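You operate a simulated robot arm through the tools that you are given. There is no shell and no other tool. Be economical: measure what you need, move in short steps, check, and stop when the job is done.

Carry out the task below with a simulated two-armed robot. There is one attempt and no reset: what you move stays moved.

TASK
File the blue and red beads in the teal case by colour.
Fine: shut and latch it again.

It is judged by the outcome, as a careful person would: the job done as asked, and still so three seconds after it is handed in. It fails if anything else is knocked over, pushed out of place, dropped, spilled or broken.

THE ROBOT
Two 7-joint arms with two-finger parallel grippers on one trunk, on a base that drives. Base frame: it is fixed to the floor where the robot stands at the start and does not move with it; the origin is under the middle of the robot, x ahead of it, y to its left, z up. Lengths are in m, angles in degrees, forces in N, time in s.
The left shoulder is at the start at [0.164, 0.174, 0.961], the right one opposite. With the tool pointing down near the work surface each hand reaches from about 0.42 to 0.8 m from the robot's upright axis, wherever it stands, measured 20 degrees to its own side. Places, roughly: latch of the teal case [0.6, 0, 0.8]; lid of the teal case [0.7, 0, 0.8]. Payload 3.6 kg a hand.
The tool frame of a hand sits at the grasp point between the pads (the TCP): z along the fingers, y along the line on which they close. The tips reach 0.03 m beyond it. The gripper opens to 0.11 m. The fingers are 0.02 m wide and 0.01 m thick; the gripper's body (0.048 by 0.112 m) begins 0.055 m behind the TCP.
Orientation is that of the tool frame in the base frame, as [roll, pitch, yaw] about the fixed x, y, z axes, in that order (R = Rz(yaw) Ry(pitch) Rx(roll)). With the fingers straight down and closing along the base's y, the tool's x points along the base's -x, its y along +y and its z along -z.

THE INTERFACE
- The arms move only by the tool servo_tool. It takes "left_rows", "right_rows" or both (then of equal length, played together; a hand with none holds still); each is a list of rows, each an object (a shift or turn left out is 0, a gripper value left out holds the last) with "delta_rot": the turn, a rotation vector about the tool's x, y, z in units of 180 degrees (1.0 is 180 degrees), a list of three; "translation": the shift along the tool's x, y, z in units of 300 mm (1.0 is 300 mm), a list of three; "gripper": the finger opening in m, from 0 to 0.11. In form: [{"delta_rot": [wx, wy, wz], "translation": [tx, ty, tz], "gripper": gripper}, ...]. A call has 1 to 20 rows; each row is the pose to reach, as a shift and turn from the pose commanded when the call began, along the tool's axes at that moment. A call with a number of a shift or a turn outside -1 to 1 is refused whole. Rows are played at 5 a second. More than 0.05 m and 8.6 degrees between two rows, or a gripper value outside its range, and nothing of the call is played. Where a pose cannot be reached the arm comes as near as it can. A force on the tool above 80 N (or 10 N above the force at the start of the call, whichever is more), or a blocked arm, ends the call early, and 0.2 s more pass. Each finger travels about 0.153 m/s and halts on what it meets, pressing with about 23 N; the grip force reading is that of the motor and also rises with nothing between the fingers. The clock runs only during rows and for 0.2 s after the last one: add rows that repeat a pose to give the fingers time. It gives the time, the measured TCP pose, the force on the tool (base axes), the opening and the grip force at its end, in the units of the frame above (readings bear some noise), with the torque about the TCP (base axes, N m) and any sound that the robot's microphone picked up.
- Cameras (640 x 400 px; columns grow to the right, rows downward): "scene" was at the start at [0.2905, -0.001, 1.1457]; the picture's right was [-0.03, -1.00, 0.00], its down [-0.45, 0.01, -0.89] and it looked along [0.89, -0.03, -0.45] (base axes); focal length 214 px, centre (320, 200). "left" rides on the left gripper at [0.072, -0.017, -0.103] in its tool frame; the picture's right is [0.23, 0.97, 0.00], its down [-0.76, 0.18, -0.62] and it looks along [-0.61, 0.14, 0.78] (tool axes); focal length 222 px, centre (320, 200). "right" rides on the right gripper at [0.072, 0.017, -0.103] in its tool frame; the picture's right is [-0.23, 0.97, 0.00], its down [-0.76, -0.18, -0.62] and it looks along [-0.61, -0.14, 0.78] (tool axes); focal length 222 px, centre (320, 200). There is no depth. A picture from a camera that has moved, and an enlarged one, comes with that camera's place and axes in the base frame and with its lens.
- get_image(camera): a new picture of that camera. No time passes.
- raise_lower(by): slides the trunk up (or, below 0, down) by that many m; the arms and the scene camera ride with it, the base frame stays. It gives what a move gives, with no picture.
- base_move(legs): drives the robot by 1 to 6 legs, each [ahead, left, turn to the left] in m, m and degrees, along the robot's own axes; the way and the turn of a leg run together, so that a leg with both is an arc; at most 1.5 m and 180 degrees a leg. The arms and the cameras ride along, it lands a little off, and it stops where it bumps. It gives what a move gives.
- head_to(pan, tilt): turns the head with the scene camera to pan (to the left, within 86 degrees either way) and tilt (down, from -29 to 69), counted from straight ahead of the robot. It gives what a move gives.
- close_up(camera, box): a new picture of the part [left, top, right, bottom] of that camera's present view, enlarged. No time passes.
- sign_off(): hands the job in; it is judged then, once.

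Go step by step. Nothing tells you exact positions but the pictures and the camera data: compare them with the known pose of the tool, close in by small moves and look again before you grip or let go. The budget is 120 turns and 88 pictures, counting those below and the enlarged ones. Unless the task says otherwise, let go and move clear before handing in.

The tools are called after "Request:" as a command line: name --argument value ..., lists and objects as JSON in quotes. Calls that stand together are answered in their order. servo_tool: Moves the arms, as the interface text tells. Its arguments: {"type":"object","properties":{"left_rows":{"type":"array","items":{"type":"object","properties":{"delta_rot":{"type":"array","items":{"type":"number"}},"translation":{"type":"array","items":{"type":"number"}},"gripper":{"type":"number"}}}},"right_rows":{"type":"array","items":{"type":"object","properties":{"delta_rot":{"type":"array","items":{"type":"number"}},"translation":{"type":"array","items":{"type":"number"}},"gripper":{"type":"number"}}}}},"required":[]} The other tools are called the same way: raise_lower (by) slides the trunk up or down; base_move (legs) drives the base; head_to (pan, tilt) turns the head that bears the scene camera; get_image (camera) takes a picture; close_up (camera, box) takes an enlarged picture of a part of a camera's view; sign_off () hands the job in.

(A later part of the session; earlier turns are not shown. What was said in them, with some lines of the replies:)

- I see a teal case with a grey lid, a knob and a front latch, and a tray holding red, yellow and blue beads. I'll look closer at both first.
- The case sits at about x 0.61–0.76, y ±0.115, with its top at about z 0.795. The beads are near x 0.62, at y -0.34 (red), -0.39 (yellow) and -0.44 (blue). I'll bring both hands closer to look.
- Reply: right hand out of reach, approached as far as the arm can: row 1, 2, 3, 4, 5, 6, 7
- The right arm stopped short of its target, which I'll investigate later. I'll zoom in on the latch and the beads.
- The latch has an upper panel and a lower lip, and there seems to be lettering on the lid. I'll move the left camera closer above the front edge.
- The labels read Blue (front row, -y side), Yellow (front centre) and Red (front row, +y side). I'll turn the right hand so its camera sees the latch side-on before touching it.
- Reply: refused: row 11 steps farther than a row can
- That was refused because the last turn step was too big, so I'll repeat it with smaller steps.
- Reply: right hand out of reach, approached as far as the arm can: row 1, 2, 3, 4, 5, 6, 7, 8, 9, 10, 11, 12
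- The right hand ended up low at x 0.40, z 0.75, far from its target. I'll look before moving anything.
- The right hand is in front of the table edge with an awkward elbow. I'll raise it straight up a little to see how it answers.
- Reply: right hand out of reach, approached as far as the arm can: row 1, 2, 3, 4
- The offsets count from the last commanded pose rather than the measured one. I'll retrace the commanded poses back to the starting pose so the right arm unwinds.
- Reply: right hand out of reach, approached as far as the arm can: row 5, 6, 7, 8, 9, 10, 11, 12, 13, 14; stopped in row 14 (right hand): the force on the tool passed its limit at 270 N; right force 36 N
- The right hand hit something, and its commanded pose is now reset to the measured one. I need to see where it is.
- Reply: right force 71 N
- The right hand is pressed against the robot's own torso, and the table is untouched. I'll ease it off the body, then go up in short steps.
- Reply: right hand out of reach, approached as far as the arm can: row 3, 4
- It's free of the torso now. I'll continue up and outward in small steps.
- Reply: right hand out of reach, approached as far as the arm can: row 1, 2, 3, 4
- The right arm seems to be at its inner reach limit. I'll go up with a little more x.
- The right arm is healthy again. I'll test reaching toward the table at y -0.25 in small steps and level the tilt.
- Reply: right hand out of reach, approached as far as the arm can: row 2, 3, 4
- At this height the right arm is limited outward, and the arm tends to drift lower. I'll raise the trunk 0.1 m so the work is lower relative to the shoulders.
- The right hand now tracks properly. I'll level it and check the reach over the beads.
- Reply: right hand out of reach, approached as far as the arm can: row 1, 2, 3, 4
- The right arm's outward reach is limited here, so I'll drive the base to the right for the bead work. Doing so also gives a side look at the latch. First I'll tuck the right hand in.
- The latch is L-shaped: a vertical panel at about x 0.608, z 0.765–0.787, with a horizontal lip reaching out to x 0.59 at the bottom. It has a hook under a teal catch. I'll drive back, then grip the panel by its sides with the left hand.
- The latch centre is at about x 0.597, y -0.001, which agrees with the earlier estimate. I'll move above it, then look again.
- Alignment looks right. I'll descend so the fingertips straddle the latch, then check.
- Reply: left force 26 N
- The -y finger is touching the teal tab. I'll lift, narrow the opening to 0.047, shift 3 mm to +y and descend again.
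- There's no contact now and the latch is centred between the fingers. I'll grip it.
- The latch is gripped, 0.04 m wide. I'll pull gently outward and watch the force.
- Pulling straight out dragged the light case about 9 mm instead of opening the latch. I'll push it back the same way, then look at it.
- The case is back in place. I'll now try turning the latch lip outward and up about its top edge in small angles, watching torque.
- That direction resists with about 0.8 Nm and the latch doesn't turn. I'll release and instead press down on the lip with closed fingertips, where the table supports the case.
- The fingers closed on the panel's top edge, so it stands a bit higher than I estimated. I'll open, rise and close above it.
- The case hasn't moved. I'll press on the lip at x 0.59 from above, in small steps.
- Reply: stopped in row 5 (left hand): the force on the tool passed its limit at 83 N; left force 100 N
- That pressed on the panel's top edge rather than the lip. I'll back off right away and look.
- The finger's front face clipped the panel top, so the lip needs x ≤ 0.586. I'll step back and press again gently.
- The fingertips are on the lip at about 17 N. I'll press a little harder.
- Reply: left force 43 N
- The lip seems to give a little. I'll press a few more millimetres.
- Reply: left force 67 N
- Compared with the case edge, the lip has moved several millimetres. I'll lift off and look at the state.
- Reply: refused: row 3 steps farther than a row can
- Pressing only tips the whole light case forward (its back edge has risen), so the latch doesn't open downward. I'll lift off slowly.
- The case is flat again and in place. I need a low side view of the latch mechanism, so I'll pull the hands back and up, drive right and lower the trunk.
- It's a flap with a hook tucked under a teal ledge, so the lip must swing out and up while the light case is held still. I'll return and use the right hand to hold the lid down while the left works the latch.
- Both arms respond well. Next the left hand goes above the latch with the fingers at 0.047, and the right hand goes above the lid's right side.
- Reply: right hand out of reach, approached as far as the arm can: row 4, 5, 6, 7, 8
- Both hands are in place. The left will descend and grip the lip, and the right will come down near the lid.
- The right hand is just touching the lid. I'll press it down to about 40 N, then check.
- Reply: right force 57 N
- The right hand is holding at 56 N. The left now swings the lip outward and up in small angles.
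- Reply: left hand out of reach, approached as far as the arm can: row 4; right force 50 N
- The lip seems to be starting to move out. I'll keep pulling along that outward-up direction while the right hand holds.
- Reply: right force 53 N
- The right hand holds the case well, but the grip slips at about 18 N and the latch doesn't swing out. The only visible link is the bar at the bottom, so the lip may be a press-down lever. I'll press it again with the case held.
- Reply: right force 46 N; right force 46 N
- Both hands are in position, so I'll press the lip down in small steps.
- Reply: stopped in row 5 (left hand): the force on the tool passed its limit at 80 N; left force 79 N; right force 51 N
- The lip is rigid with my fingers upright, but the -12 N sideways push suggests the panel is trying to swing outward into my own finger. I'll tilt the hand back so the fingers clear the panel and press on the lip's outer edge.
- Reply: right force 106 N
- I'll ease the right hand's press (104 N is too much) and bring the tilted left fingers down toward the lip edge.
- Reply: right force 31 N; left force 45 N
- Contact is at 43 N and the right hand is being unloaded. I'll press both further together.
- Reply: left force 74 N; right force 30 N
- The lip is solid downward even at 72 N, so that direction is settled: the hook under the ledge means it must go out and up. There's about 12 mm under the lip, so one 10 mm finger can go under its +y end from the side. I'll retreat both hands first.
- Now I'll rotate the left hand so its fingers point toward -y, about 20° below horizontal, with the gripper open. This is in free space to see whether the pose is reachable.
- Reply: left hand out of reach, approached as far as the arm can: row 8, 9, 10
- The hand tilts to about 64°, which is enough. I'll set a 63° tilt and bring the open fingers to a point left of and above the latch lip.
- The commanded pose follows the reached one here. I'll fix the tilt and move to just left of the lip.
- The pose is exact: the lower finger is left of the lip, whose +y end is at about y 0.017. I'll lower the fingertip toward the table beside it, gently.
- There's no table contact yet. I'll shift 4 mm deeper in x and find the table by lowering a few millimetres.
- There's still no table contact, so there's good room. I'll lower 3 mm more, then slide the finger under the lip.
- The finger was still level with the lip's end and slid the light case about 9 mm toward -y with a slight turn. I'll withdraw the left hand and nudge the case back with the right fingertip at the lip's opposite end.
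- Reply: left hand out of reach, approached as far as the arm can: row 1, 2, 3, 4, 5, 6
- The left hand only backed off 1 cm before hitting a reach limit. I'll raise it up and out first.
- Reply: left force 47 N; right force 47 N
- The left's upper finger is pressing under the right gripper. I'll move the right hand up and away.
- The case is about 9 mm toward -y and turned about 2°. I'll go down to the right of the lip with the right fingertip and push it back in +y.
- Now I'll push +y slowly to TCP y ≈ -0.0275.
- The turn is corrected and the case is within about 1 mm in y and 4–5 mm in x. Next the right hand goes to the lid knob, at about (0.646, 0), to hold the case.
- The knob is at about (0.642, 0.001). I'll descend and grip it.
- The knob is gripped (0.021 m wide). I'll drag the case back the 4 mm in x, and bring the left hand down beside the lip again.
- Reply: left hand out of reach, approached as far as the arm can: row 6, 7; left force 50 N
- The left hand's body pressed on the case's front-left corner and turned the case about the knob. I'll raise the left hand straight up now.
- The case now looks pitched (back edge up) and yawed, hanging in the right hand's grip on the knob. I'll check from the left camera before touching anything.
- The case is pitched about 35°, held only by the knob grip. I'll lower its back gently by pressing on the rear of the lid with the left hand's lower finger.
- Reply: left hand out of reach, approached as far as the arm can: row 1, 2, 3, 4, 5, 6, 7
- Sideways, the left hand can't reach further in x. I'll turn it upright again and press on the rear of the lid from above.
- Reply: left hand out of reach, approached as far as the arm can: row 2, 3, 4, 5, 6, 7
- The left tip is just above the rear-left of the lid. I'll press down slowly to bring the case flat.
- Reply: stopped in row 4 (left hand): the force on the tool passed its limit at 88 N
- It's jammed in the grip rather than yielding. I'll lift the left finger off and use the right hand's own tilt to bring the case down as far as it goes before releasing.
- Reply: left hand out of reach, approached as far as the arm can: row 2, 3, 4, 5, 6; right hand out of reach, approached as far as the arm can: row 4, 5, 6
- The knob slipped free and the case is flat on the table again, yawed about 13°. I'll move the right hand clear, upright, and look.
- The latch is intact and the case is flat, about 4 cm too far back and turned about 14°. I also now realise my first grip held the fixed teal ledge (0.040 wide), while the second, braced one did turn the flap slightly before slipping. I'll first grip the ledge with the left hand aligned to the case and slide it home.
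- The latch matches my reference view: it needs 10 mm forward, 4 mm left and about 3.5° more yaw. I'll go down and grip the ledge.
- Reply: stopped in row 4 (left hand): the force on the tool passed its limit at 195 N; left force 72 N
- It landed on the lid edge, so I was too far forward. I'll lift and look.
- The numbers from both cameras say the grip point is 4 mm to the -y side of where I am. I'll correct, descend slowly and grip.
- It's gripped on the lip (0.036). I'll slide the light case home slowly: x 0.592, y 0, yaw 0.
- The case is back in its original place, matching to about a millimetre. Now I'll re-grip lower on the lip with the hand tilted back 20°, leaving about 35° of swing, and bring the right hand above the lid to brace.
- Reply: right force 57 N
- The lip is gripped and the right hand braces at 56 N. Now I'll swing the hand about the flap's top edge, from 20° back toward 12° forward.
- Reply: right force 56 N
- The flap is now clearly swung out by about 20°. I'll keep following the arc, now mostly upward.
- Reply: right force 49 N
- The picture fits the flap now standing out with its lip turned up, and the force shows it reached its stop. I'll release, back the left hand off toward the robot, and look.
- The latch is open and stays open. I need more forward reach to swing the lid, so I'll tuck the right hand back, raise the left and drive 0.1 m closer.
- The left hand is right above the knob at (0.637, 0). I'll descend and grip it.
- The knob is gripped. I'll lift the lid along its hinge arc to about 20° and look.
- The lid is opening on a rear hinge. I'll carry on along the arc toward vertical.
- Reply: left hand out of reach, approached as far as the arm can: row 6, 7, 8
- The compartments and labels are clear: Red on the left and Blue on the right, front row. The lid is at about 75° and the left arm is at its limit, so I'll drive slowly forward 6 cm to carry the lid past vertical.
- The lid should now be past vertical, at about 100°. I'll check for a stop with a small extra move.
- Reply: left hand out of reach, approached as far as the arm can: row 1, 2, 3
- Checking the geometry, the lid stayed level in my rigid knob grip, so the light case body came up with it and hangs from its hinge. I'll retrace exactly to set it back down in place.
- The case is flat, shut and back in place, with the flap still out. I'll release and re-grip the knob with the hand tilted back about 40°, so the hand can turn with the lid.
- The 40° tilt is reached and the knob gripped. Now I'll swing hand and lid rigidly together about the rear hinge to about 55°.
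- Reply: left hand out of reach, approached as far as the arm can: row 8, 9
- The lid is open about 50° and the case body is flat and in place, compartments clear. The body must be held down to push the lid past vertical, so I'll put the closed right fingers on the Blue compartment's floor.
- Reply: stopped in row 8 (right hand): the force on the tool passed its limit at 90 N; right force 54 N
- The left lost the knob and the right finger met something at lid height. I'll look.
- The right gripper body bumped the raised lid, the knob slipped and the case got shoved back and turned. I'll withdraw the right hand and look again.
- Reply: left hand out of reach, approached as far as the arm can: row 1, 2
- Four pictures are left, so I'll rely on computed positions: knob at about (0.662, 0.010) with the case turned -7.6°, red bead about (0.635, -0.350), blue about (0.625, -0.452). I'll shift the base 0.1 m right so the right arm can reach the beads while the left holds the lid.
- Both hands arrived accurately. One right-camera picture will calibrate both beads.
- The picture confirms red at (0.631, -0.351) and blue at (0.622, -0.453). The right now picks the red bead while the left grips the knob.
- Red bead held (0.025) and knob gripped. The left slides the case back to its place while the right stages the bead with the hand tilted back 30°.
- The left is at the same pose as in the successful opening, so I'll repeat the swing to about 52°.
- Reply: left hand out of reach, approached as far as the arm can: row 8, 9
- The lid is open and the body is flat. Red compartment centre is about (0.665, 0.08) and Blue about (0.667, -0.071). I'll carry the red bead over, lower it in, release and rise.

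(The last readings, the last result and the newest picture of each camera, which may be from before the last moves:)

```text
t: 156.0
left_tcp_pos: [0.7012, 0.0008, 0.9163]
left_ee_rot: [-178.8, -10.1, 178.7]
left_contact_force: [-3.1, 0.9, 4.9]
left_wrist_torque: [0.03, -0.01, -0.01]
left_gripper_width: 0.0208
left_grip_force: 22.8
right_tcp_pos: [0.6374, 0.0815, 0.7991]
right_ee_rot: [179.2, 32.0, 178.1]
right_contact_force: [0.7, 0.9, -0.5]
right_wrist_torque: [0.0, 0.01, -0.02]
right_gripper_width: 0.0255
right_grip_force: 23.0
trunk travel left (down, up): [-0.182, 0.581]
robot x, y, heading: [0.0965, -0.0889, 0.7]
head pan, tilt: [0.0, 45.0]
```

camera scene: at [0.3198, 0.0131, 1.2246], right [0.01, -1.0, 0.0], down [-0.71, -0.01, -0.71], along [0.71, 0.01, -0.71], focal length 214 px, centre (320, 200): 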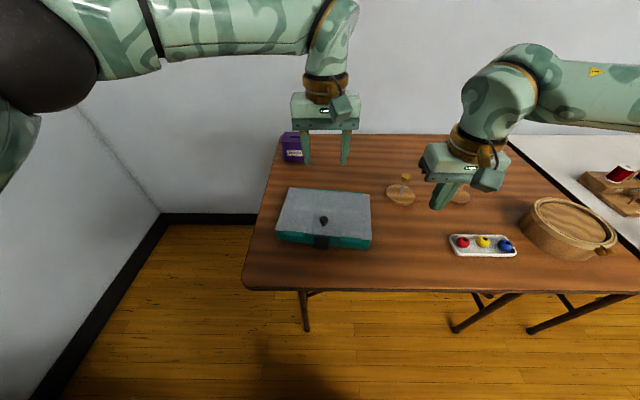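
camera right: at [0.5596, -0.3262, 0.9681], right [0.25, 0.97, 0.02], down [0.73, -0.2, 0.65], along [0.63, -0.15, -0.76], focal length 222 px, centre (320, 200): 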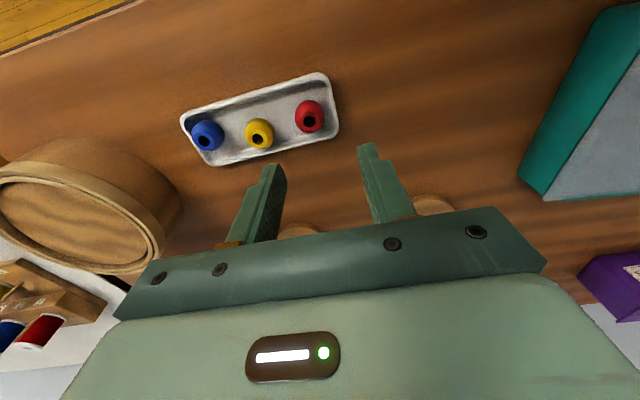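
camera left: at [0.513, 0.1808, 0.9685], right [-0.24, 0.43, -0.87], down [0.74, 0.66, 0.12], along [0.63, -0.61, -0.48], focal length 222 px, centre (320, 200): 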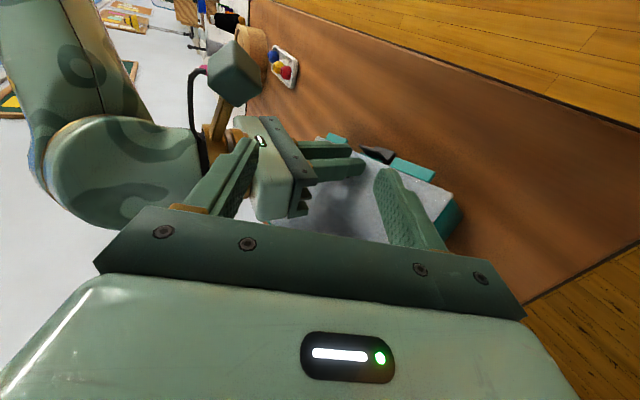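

The bead is over the Red compartment floor. I'll release it, rise and swing back, levelling the hand.

Request:
servo_tool --right_rows '[{"gripper": 0.046}, {"gripper": 0.046}, {"translation": [-0.04, 0, -0.09]}, {"translation": [-0.096, 0, -0.203]}, {"translation": [-0.12, 0, -0.33]}, {"translation": [-0.135, 0, -0.454]}, {"translation": [-0.14, -0.15, -0.46]}, {"translation": [-0.15, -0.3, -0.46]}, {"translation": [-0.16, -0.46, -0.47]}, {"translation": [-0.17, -0.62, -0.47], "delta_rot": [0, 0.04, 0]}, {"translation": [-0.18, -0.77, -0.47], "delta_rot": [0, 0.08, 0]}, {"translation": [-0.19, -0.92, -0.47], "delta_rot": [0, 0.12, 0]}, {"translation": [-0.2, -0.995, -0.48], "delta_rot": [0, 0.16, 0], "gripper": 0.05}, {"translation": [-0.2, -0.995, -0.48], "delta_rot": [0, 0.178, 0]}]'

```text
t: 159.0
left_tcp_pos: [0.7003, -0.0, 0.9164]
left_ee_rot: [-178.8, -10.1, 178.7]
left_contact_force: [-0.4, 0.0, 1.5]
left_wrist_torque: [-0.03, -0.19, 0.05]
left_gripper_width: 0.0207
left_grip_force: 23.4
right_tcp_pos: [0.6051, -0.2186, 0.9482]
right_ee_rot: [179.4, -0.1, 178.4]
right_contact_force: [0.1, -0.4, 0.2]
right_wrist_torque: [0.01, 0.0, 0.01]
right_gripper_width: 0.0501
right_grip_force: 0.0
trunk travel left (down, up): [-0.182, 0.581]
robot x, y, heading: [0.0985, -0.0931, 0.3]
head pan, tilt: [0.0, 45.0]
```

Red is filed. Next I'll move above the blue bead and check that the reach is true.

Request:
servo_tool --right_rows '[{"translation": [-0.02, -0.15, 0.05]}, {"translation": [-0.04, -0.3, 0.1]}, {"translation": [-0.06, -0.45, 0.17]}, {"translation": [-0.07, -0.6, 0.25]}, {"translation": [-0.079, -0.72, 0.32]}, {"translation": [-0.079, -0.79, 0.34]}, {"translation": [-0.079, -0.79, 0.34]}]'

```text
refused: row 4 steps farther than a row can; nothing moved
```

Request:
servo_tool --right_rows '[{"translation": [-0.02, -0.13, 0.05]}, {"translation": [-0.04, -0.26, 0.1]}, {"translation": [-0.05, -0.39, 0.15]}, {"translation": [-0.06, -0.52, 0.2]}, {"translation": [-0.07, -0.65, 0.25]}, {"translation": [-0.079, -0.76, 0.31]}, {"translation": [-0.079, -0.79, 0.34]}, {"translation": [-0.079, -0.79, 0.34]}]'

```text
t: 160.8
left_tcp_pos: [0.7016, 0.0019, 0.9165]
left_ee_rot: [-178.8, -10.2, 178.7]
left_contact_force: [-1.1, 0.2, -0.3]
left_wrist_torque: [-0.05, 0.04, 0.02]
left_gripper_width: 0.0207
left_grip_force: 22.9
right_tcp_pos: [0.6222, -0.4552, 0.8437]
right_ee_rot: [179.3, 0.1, 178.6]
right_contact_force: [0.2, -0.2, -0.4]
right_wrist_torque: [0.02, 0.0, 0.0]
right_gripper_width: 0.0503
right_grip_force: 0.1
trunk travel left (down, up): [-0.182, 0.581]
robot x, y, heading: [0.0983, -0.0894, 0.3]
head pan, tilt: [0.0, 45.0]
```

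Exactly in place. I'll descend, grip the blue bead and lift.

Request:
servo_tool --right_rows '[{"translation": [0, 0, 0.07]}, {"translation": [0, 0, 0.13]}, {"translation": [0, 0, 0.18]}, {"translation": [0, 0, 0.198]}, {"translation": [0, 0, 0.198], "gripper": 0.03}, {"translation": [0, 0, 0.198], "gripper": 0.005}, {"translation": [0, 0, 0.198]}, {"translation": [0, 0, 0.1]}, {"translation": [0, 0, 0.0]}, {"translation": [0, 0.05, -0.1]}, {"translation": [0, 0.1, -0.2]}, {"translation": [0, 0.1, -0.2]}]'

```text
t: 163.4
left_tcp_pos: [0.7017, 0.0016, 0.9156]
left_ee_rot: [-178.8, -10.1, 178.7]
left_contact_force: [-1.1, 0.3, 0.3]
left_wrist_torque: [0.0, 0.01, 0.02]
left_gripper_width: 0.021
left_grip_force: 22.8
right_tcp_pos: [0.6241, -0.4249, 0.9035]
right_ee_rot: [179.3, 0.0, 178.6]
right_contact_force: [-0.9, 0.4, -0.2]
right_wrist_torque: [0.01, 0.0, 0.03]
right_gripper_width: 0.0252
right_grip_force: 23.1
trunk travel left (down, up): [-0.182, 0.581]
robot x, y, heading: [0.1006, -0.089, 0.4]
head pan, tilt: [0.0, 45.0]
```

Blue is held. I'll go to staging again with the hand tilted back.

Request:
servo_tool --right_rows '[{"translation": [0.01, 0.1, -0.08]}, {"translation": [0.03, 0.23, -0.14]}, {"translation": [0.05, 0.36, -0.16], "delta_rot": [0, -0.03, 0]}, {"translation": [0.07, 0.49, -0.16], "delta_rot": [0, -0.07, 0]}, {"translation": [0.08, 0.62, -0.16], "delta_rot": [0, -0.11, 0]}, {"translation": [0.091, 0.74, -0.16], "delta_rot": [0, -0.15, 0]}, {"translation": [0.091, 0.848, -0.16], "delta_rot": [0, -0.178, 0]}, {"translation": [0.091, 0.848, -0.16], "delta_rot": [0, -0.178, 0]}]'

```text
t: 165.2
left_tcp_pos: [0.702, 0.0024, 0.9168]
left_ee_rot: [-178.8, -10.1, 178.6]
left_contact_force: [-0.7, -0.5, 0.0]
left_wrist_torque: [0.09, -0.06, 0.07]
left_gripper_width: 0.021
left_grip_force: 22.5
right_tcp_pos: [0.6017, -0.1698, 0.9554]
right_ee_rot: [179.2, 32.1, 178.1]
right_contact_force: [-0.3, 0.4, 0.6]
right_wrist_torque: [-0.01, -0.01, -0.02]
right_gripper_width: 0.0254
right_grip_force: 22.6
trunk travel left (down, up): [-0.182, 0.581]
robot x, y, heading: [0.1025, -0.0918, 0.4]
head pan, tilt: [0.0, 45.0]
```

I'll place the blue bead in its compartment, release and withdraw.

Request:
servo_tool --right_rows '[{"translation": [0, 0.11, 0]}, {"translation": [0, 0.22, 0]}, {"translation": [0, 0.327, 0.02]}, {"translation": [0.04, 0.327, 0.15]}, {"translation": [0.083, 0.327, 0.295]}, {"translation": [0.13, 0.327, 0.4]}, {"translation": [0.175, 0.327, 0.475]}, {"translation": [0.186, 0.327, 0.497]}, {"translation": [0.186, 0.327, 0.497]}, {"translation": [0.186, 0.327, 0.497], "gripper": 0.046}, {"translation": [0.186, 0.327, 0.497]}, {"translation": [0.13, 0.327, 0.38]}, {"translation": [0.083, 0.327, 0.25]}, {"translation": [0.04, 0.327, 0.12]}, {"translation": [0, 0.3, 0]}, {"translation": [0, 0.15, 0]}, {"translation": [0, 0.0, 0]}, {"translation": [0.05, -0.13, 0]}]'

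Request:
close_up --camera "scene" --box '[200, 130, 440, 280]'

```text
t: 169.0
left_tcp_pos: [0.7018, 0.0014, 0.9169]
left_ee_rot: [-178.8, -10.1, 178.7]
left_contact_force: [-0.6, -2.3, 0.7]
left_wrist_torque: [0.14, -0.05, 0.0]
left_gripper_width: 0.0208
left_grip_force: 23.1
right_tcp_pos: [0.5906, -0.21, 0.9462]
right_ee_rot: [179.2, 32.0, 178.0]
right_contact_force: [0.4, -0.3, 0.1]
right_wrist_torque: [-0.01, 0.03, 0.01]
right_gripper_width: 0.0458
right_grip_force: 0.1
trunk travel left (down, up): [-0.182, 0.581]
robot x, y, heading: [0.0995, -0.0962, 0.8]
head pan, tilt: [0.0, 45.0]
```

```text
2.67 times, centred on (320, 205) of scene
camera zoom: at [0.3212, -0.0889, 1.2245], right [0.01, -1.0, 0.0], down [-0.71, -0.01, -0.71], along [0.71, 0.01, -0.71], focal length 572 px, centre (320, 187)
```

zoom: 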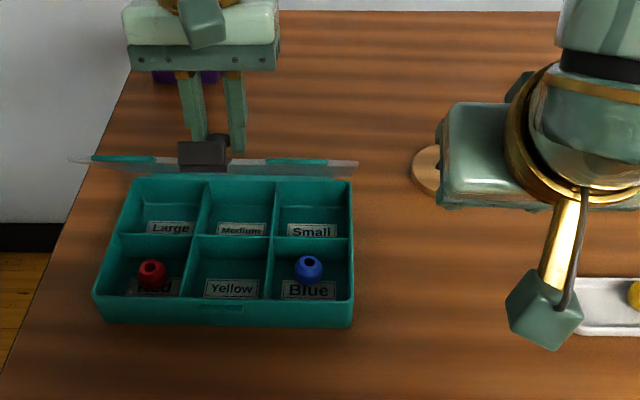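

Red and blue both sit in their own compartments. Now I'll close the lid by reversing the swing, then release the knob and back the hand away.

Request:
servo_tool --left_rows '[{"delta_rot": [0, -0.0444, 0], "translation": [0.052, 0, 0.042]}, {"delta_rot": [0, -0.0889, 0], "translation": [0.097, 0, 0.09]}, {"delta_rot": [0, -0.1333, 0], "translation": [0.136, 0, 0.145]}, {"delta_rot": [0, -0.1778, 0], "translation": [0.166, 0, 0.204]}, {"delta_rot": [0, -0.2222, 0], "translation": [0.188, 0, 0.267]}, {"delta_rot": [0, -0.2556, 0], "translation": [0.198, 0, 0.316]}, {"delta_rot": [0, -0.2778, 0], "translation": [0.202, 0, 0.347]}, {"delta_rot": [0, -0.2778, 0], "translation": [0.202, 0, 0.349]}, {"delta_rot": [0, -0.2778, 0], "translation": [0.202, 0, 0.349]}]'

```text
t: 171.0
left_tcp_pos: [0.6224, 0.0016, 0.8256]
left_ee_rot: [-178.5, 37.9, 179.8]
left_contact_force: [-0.3, 0.1, -3.0]
left_wrist_torque: [0.0, 0.35, -0.04]
left_gripper_width: 0.0212
left_grip_force: 23.2
right_tcp_pos: [0.5916, -0.2089, 0.9462]
right_ee_rot: [179.3, 32.0, 178.1]
right_contact_force: [-0.3, -0.3, 0.2]
right_wrist_torque: [0.01, 0.02, 0.03]
right_gripper_width: 0.0459
right_grip_force: 0.0
trunk travel left (down, up): [-0.182, 0.581]
robot x, y, heading: [0.0974, -0.0929, 0.7]
head pan, tilt: [0.0, 45.0]
5 turns are left
```

Five turns remain. In this turn I release the knob, bring the right hand over the lid as a brace, then press the flap down with the closed left fingers.

Request:
servo_tool --left_rows '[{"gripper": 0.05}, {"gripper": 0.05}, {"translation": [-0.05, 0, -0.06]}, {"translation": [-0.092, 0, -0.1185], "delta_rot": [0, 0.04, 0]}, {"translation": [-0.07, -0.003, -0.15], "delta_rot": [0, 0.085, 0]}, {"translation": [-0.04, -0.005, -0.18], "delta_rot": [0, 0.13, 0], "gripper": 0.0}, {"translation": [-0.01, -0.005, -0.202], "delta_rot": [0, 0.17, 0]}, {"translation": [-0.011, -0.005, -0.2], "delta_rot": [0, 0.2105, 0]}, {"translation": [-0.011, -0.005, -0.2], "delta_rot": [0, 0.2105, 0]}]' --right_rows '[{"gripper": 0.0, "translation": [0, 0, 0]}, {"translation": [-0.01, 0.02, 0.03], "delta_rot": [0, 0.03, 0]}, {"translation": [-0.016, 0.08, 0.08], "delta_rot": [0, 0.06, 0]}, {"translation": [-0.016, 0.15, 0.13], "delta_rot": [0, 0.1, 0]}, {"translation": [-0.016, 0.22, 0.18], "delta_rot": [0, 0.14, 0]}, {"translation": [-0.016, 0.3, 0.24], "delta_rot": [0, 0.178, 0]}, {"translation": [-0.016, 0.37, 0.3], "delta_rot": [0, 0.178, 0]}, {"translation": [-0.016, 0.37, 0.348], "delta_rot": [0, 0.178, 0]}, {"translation": [-0.016, 0.37, 0.348], "delta_rot": [0, 0.178, 0]}]'

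Request:
servo_tool --left_rows '[{"translation": [0, 0, 0.04]}, {"translation": [0, 0, 0.08]}, {"translation": [0, 0, 0.12]}, {"translation": [0, 0, 0.16]}, {"translation": [0, 0, 0.2]}, {"translation": [0, 0, 0.24]}, {"translation": [0, 0, 0.26]}, {"translation": [0, 0, 0.275]}, {"translation": [0, 0, 0.288]}, {"translation": [0, 0, 0.3]}, {"translation": [0, 0, 0.3]}]' --right_rows '[{"translation": [0, 0, 0.05]}, {"translation": [0, 0, 0.1]}, {"translation": [0, 0, 0.13]}, {"translation": [0, 0, 0.14]}, {"translation": [0, 0, 0.15]}, {"translation": [0, 0, 0.157]}, {"translation": [0, 0, 0.157]}, {"translation": [0, 0, 0.157]}, {"translation": [0, 0, 0.16]}, {"translation": [0, 0, 0.165]}, {"translation": [0, 0, 0.165]}]'

Request:
close_up --camera "scene" --box '[224, 180, 352, 260]'

```text
t: 173.0
left_tcp_pos: [0.5876, -0.0001, 0.8763]
left_ee_rot: [-178.8, -0.1, 178.9]
left_contact_force: [0.3, 0.7, 0.2]
left_wrist_torque: [-0.01, 0.01, -0.02]
left_gripper_width: 0.0
left_grip_force: 22.6
right_tcp_pos: [0.6514, -0.1002, 0.8622]
right_ee_rot: [179.3, 0.0, 178.5]
right_contact_force: [-0.2, 0.9, 0.7]
right_wrist_torque: [0.01, 0.01, 0.01]
right_gripper_width: 0.0002
right_grip_force: 23.2
trunk travel left (down, up): [-0.182, 0.581]
robot x, y, heading: [0.098, -0.0923, 0.8]
head pan, tilt: [0.0, 45.0]
```

```text
t: 175.4
left_tcp_pos: [0.5838, 0.0004, 0.7921]
left_ee_rot: [-178.7, 0.7, 179.0]
left_contact_force: [-8.2, 5.5, 49.0]
left_wrist_torque: [0.26, -0.13, 0.11]
left_gripper_width: 0.0
left_grip_force: 22.4
right_tcp_pos: [0.6484, -0.0966, 0.8173]
right_ee_rot: [179.2, 0.6, 178.6]
right_contact_force: [5.4, 7.5, 33.6]
right_wrist_torque: [0.16, -0.48, -0.13]
right_gripper_width: 0.0001
right_grip_force: 23.0
trunk travel left (down, up): [-0.182, 0.581]
robot x, y, heading: [0.1027, -0.0876, 0.3]
head pan, tilt: [0.0, 45.0]
```

```text
5.00 times, centred on (288, 220) of scene
camera zoom: at [0.314, -0.087, 1.2265], right [0.01, -1.0, 0.0], down [-0.7, -0.01, -0.71], along [0.71, 0.01, -0.7], focal length 1072 px, centre (480, 100)
4 turns are left
```

zoom: 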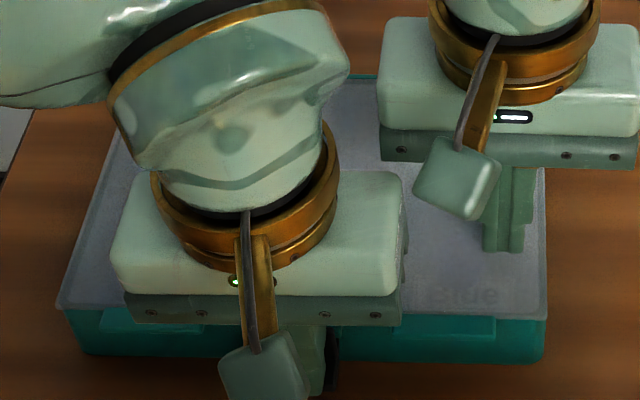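

The fingertips have the lip at the same height as in its latched state. I'll add a firm push toward the case at lip level to be sure of the catch, then back off and clear both hands.

Request:
servo_tool --left_rows '[{"translation": [0, 0, -0.015]}, {"translation": [-0.015, 0, -0.015]}, {"translation": [-0.03, 0, -0.015]}, {"translation": [-0.045, 0, -0.015]}, {"translation": [-0.055, 0, -0.015]}, {"translation": [-0.055, 0, -0.015]}]'

Request:
servo_tool --left_rows '[{"translation": [0, 0, 0.015]}, {"translation": [0, 0, 0.03]}, {"translation": [0, 0, 0.03]}]'

```text
t: 176.8
left_tcp_pos: [0.5961, -0.0003, 0.793]
left_ee_rot: [-179.0, 0.1, 179.1]
left_contact_force: [-36.6, 22.1, 19.7]
left_wrist_torque: [0.01, 0.03, -0.04]
left_gripper_width: 0.0001
left_grip_force: 23.4
right_tcp_pos: [0.6505, -0.1013, 0.8193]
right_ee_rot: [179.4, 1.0, 178.3]
right_contact_force: [16.0, -19.4, 48.8]
right_wrist_torque: [-0.67, -0.68, -0.22]
right_gripper_width: 0.0
right_grip_force: 23.1
trunk travel left (down, up): [-0.182, 0.581]
robot x, y, heading: [0.1015, -0.0938, 0.5]
head pan, tilt: [0.0, 45.0]
```

```text
t: 177.4
left_tcp_pos: [0.5994, -0.0019, 0.7947]
left_ee_rot: [-178.6, 0.8, 179.2]
left_contact_force: [-7.3, 8.3, 29.2]
left_wrist_torque: [0.3, 0.13, 0.16]
left_gripper_width: 0.0001
left_grip_force: 23.2
right_tcp_pos: [0.6483, -0.0969, 0.8199]
right_ee_rot: [179.2, 0.9, 178.6]
right_contact_force: [4.2, -1.6, 10.9]
right_wrist_torque: [-0.08, -0.02, 0.02]
right_gripper_width: 0.0001
right_grip_force: 23.0
trunk travel left (down, up): [-0.182, 0.581]
robot x, y, heading: [0.0978, -0.0913, 0.4]
head pan, tilt: [0.0, 45.0]
stopped in row 2 (left hand): the force on the tool passed its limit at 85 N (the readings are from after the stop); the commanded pose is now the measured one
3 turns are left
```

The flap was pressed home with about 37 N inward and more than 80 N down. Now I'll back both hands away.

Request:
servo_tool --left_rows '[{"translation": [0.02, 0, -0.01]}, {"translation": [0.07, 0, -0.01]}, {"translation": [0.12, 0, -0.1]}, {"translation": [0.14, 0, -0.22]}, {"translation": [0.14, 0, -0.34]}, {"translation": [0.14, 0, -0.34]}]' --right_rows '[{"translation": [0, 0, -0.02]}, {"translation": [0, 0, -0.1]}, {"translation": [0, -0.02, -0.2]}, {"translation": [0.08, -0.1, -0.3]}, {"translation": [0.16, -0.2, -0.36]}, {"translation": [0.16, -0.2, -0.36]}]'

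```text
t: 177.8
left_tcp_pos: [0.5985, -0.0014, 0.794]
left_ee_rot: [-178.5, 0.9, 179.2]
left_contact_force: [-4.5, 5.0, 20.1]
left_wrist_torque: [0.16, 0.1, 0.18]
left_gripper_width: 0.0
left_grip_force: 23.3
right_tcp_pos: [0.6488, -0.097, 0.819]
right_ee_rot: [179.1, 0.4, 178.8]
right_contact_force: [-0.1, -2.7, 15.8]
right_wrist_torque: [-0.12, -0.02, -0.08]
right_gripper_width: 0.0001
right_grip_force: 22.8
trunk travel left (down, up): [-0.182, 0.581]
robot x, y, heading: [0.1038, -0.0896, 0.7]
head pan, tilt: [0.0, 45.0]
stopped in row 1 (left hand): the force on the tool passed its limit at 122 N (the readings are from after the stop); the commanded pose is now the measured one
2 turns are left
```

The finger is wedged, so I'll rise straight up slowly instead, repeating in case of a stop, then clear.

Request:
servo_tool --left_rows '[{"translation": [0.003, 0, -0.005]}, {"translation": [0.006, 0, -0.015]}, {"translation": [0.01, 0, -0.03]}, {"translation": [0.015, 0, -0.06]}, {"translation": [0.02, 0, -0.1]}]'

Request:
servo_tool --left_rows '[{"translation": [0, 0, -0.03]}, {"translation": [0.01, 0, -0.08]}, {"translation": [0.05, 0, -0.16]}, {"translation": [0.1, 0, -0.25]}]' --right_rows '[{"translation": [0, 0, -0.01]}, {"translation": [0, 0, -0.05]}, {"translation": [0, 0, -0.13]}, {"translation": [0, 0, -0.22]}]'

Request:
servo_tool --left_rows '[{"translation": [0.05, 0, -0.05]}, {"translation": [0.1, 0, -0.1]}, {"translation": [0.15, 0, -0.15]}]' --right_rows '[{"translation": [0.03, -0.05, -0.08]}, {"translation": [0.08, -0.12, -0.14]}, {"translation": [0.12, -0.2, -0.18]}]'

```text
t: 179.0
left_tcp_pos: [0.5946, -0.0002, 0.8231]
left_ee_rot: [-178.5, 0.7, 179.2]
left_contact_force: [0.3, -0.2, 0.3]
left_wrist_torque: [-0.02, 0.0, -0.01]
left_gripper_width: 0.0
left_grip_force: 23.0
right_tcp_pos: [0.6504, -0.0973, 0.8193]
right_ee_rot: [179.2, 0.4, 178.8]
right_contact_force: [-3.2, -1.8, 33.3]
right_wrist_torque: [-0.13, -0.06, -0.14]
right_gripper_width: 0.0
right_grip_force: 23.2
trunk travel left (down, up): [-0.182, 0.581]
robot x, y, heading: [0.1014, -0.0892, 0.5]
head pan, tilt: [0.0, 45.0]
```

```text
t: 180.0
left_tcp_pos: [0.565, 0.0027, 0.8987]
left_ee_rot: [-178.5, 0.8, 179.2]
left_contact_force: [0.1, 0.6, 0.5]
left_wrist_torque: [-0.02, -0.01, 0.0]
left_gripper_width: 0.0002
left_grip_force: 22.9
right_tcp_pos: [0.6505, -0.0956, 0.8844]
right_ee_rot: [179.4, 0.1, 178.8]
right_contact_force: [-0.1, 0.3, -0.1]
right_wrist_torque: [-0.02, -0.03, 0.01]
right_gripper_width: 0.0
right_grip_force: 23.1
trunk travel left (down, up): [-0.182, 0.581]
robot x, y, heading: [0.1031, -0.092, 0.7]
head pan, tilt: [0.0, 45.0]
```

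```text
t: 180.8
left_tcp_pos: [0.519, 0.0026, 0.9413]
left_ee_rot: [-178.6, 0.8, 179.2]
left_contact_force: [0.2, -0.5, -0.1]
left_wrist_torque: [0.0, -0.02, 0.0]
left_gripper_width: 0.0
left_grip_force: 23.1
right_tcp_pos: [0.6135, -0.1573, 0.937]
right_ee_rot: [179.3, 0.1, 178.7]
right_contact_force: [0.4, 0.4, 0.4]
right_wrist_torque: [0.0, -0.02, 0.01]
right_gripper_width: 0.0
right_grip_force: 23.1
trunk travel left (down, up): [-0.182, 0.581]
robot x, y, heading: [0.1009, -0.0916, 0.8]
head pan, tilt: [0.0, 45.0]
1 turns are left
```

The red and blue beads are in their own compartments, the lid is shut and the flap has been pressed in. I have no pictures left to confirm that it caught or that the case hasn't shifted a few millimetres; both hands are clear, so I'm handing in.

Request:
sign_off

```text
The job is handed in.
```

The red and blue beads are in their labelled compartments, confirmed by picture. The lid is shut and I pressed the latch home, but I couldn't confirm it caught: I had no pictures left and heard no click.

The case was dragged, tipped and lifted several times along the way. I slid it back each time, but didn't check its position after the final presses, so it may be a few millimetres off. The right hand also hit the robot's own torso hard once early on; nothing on the table was touched then.
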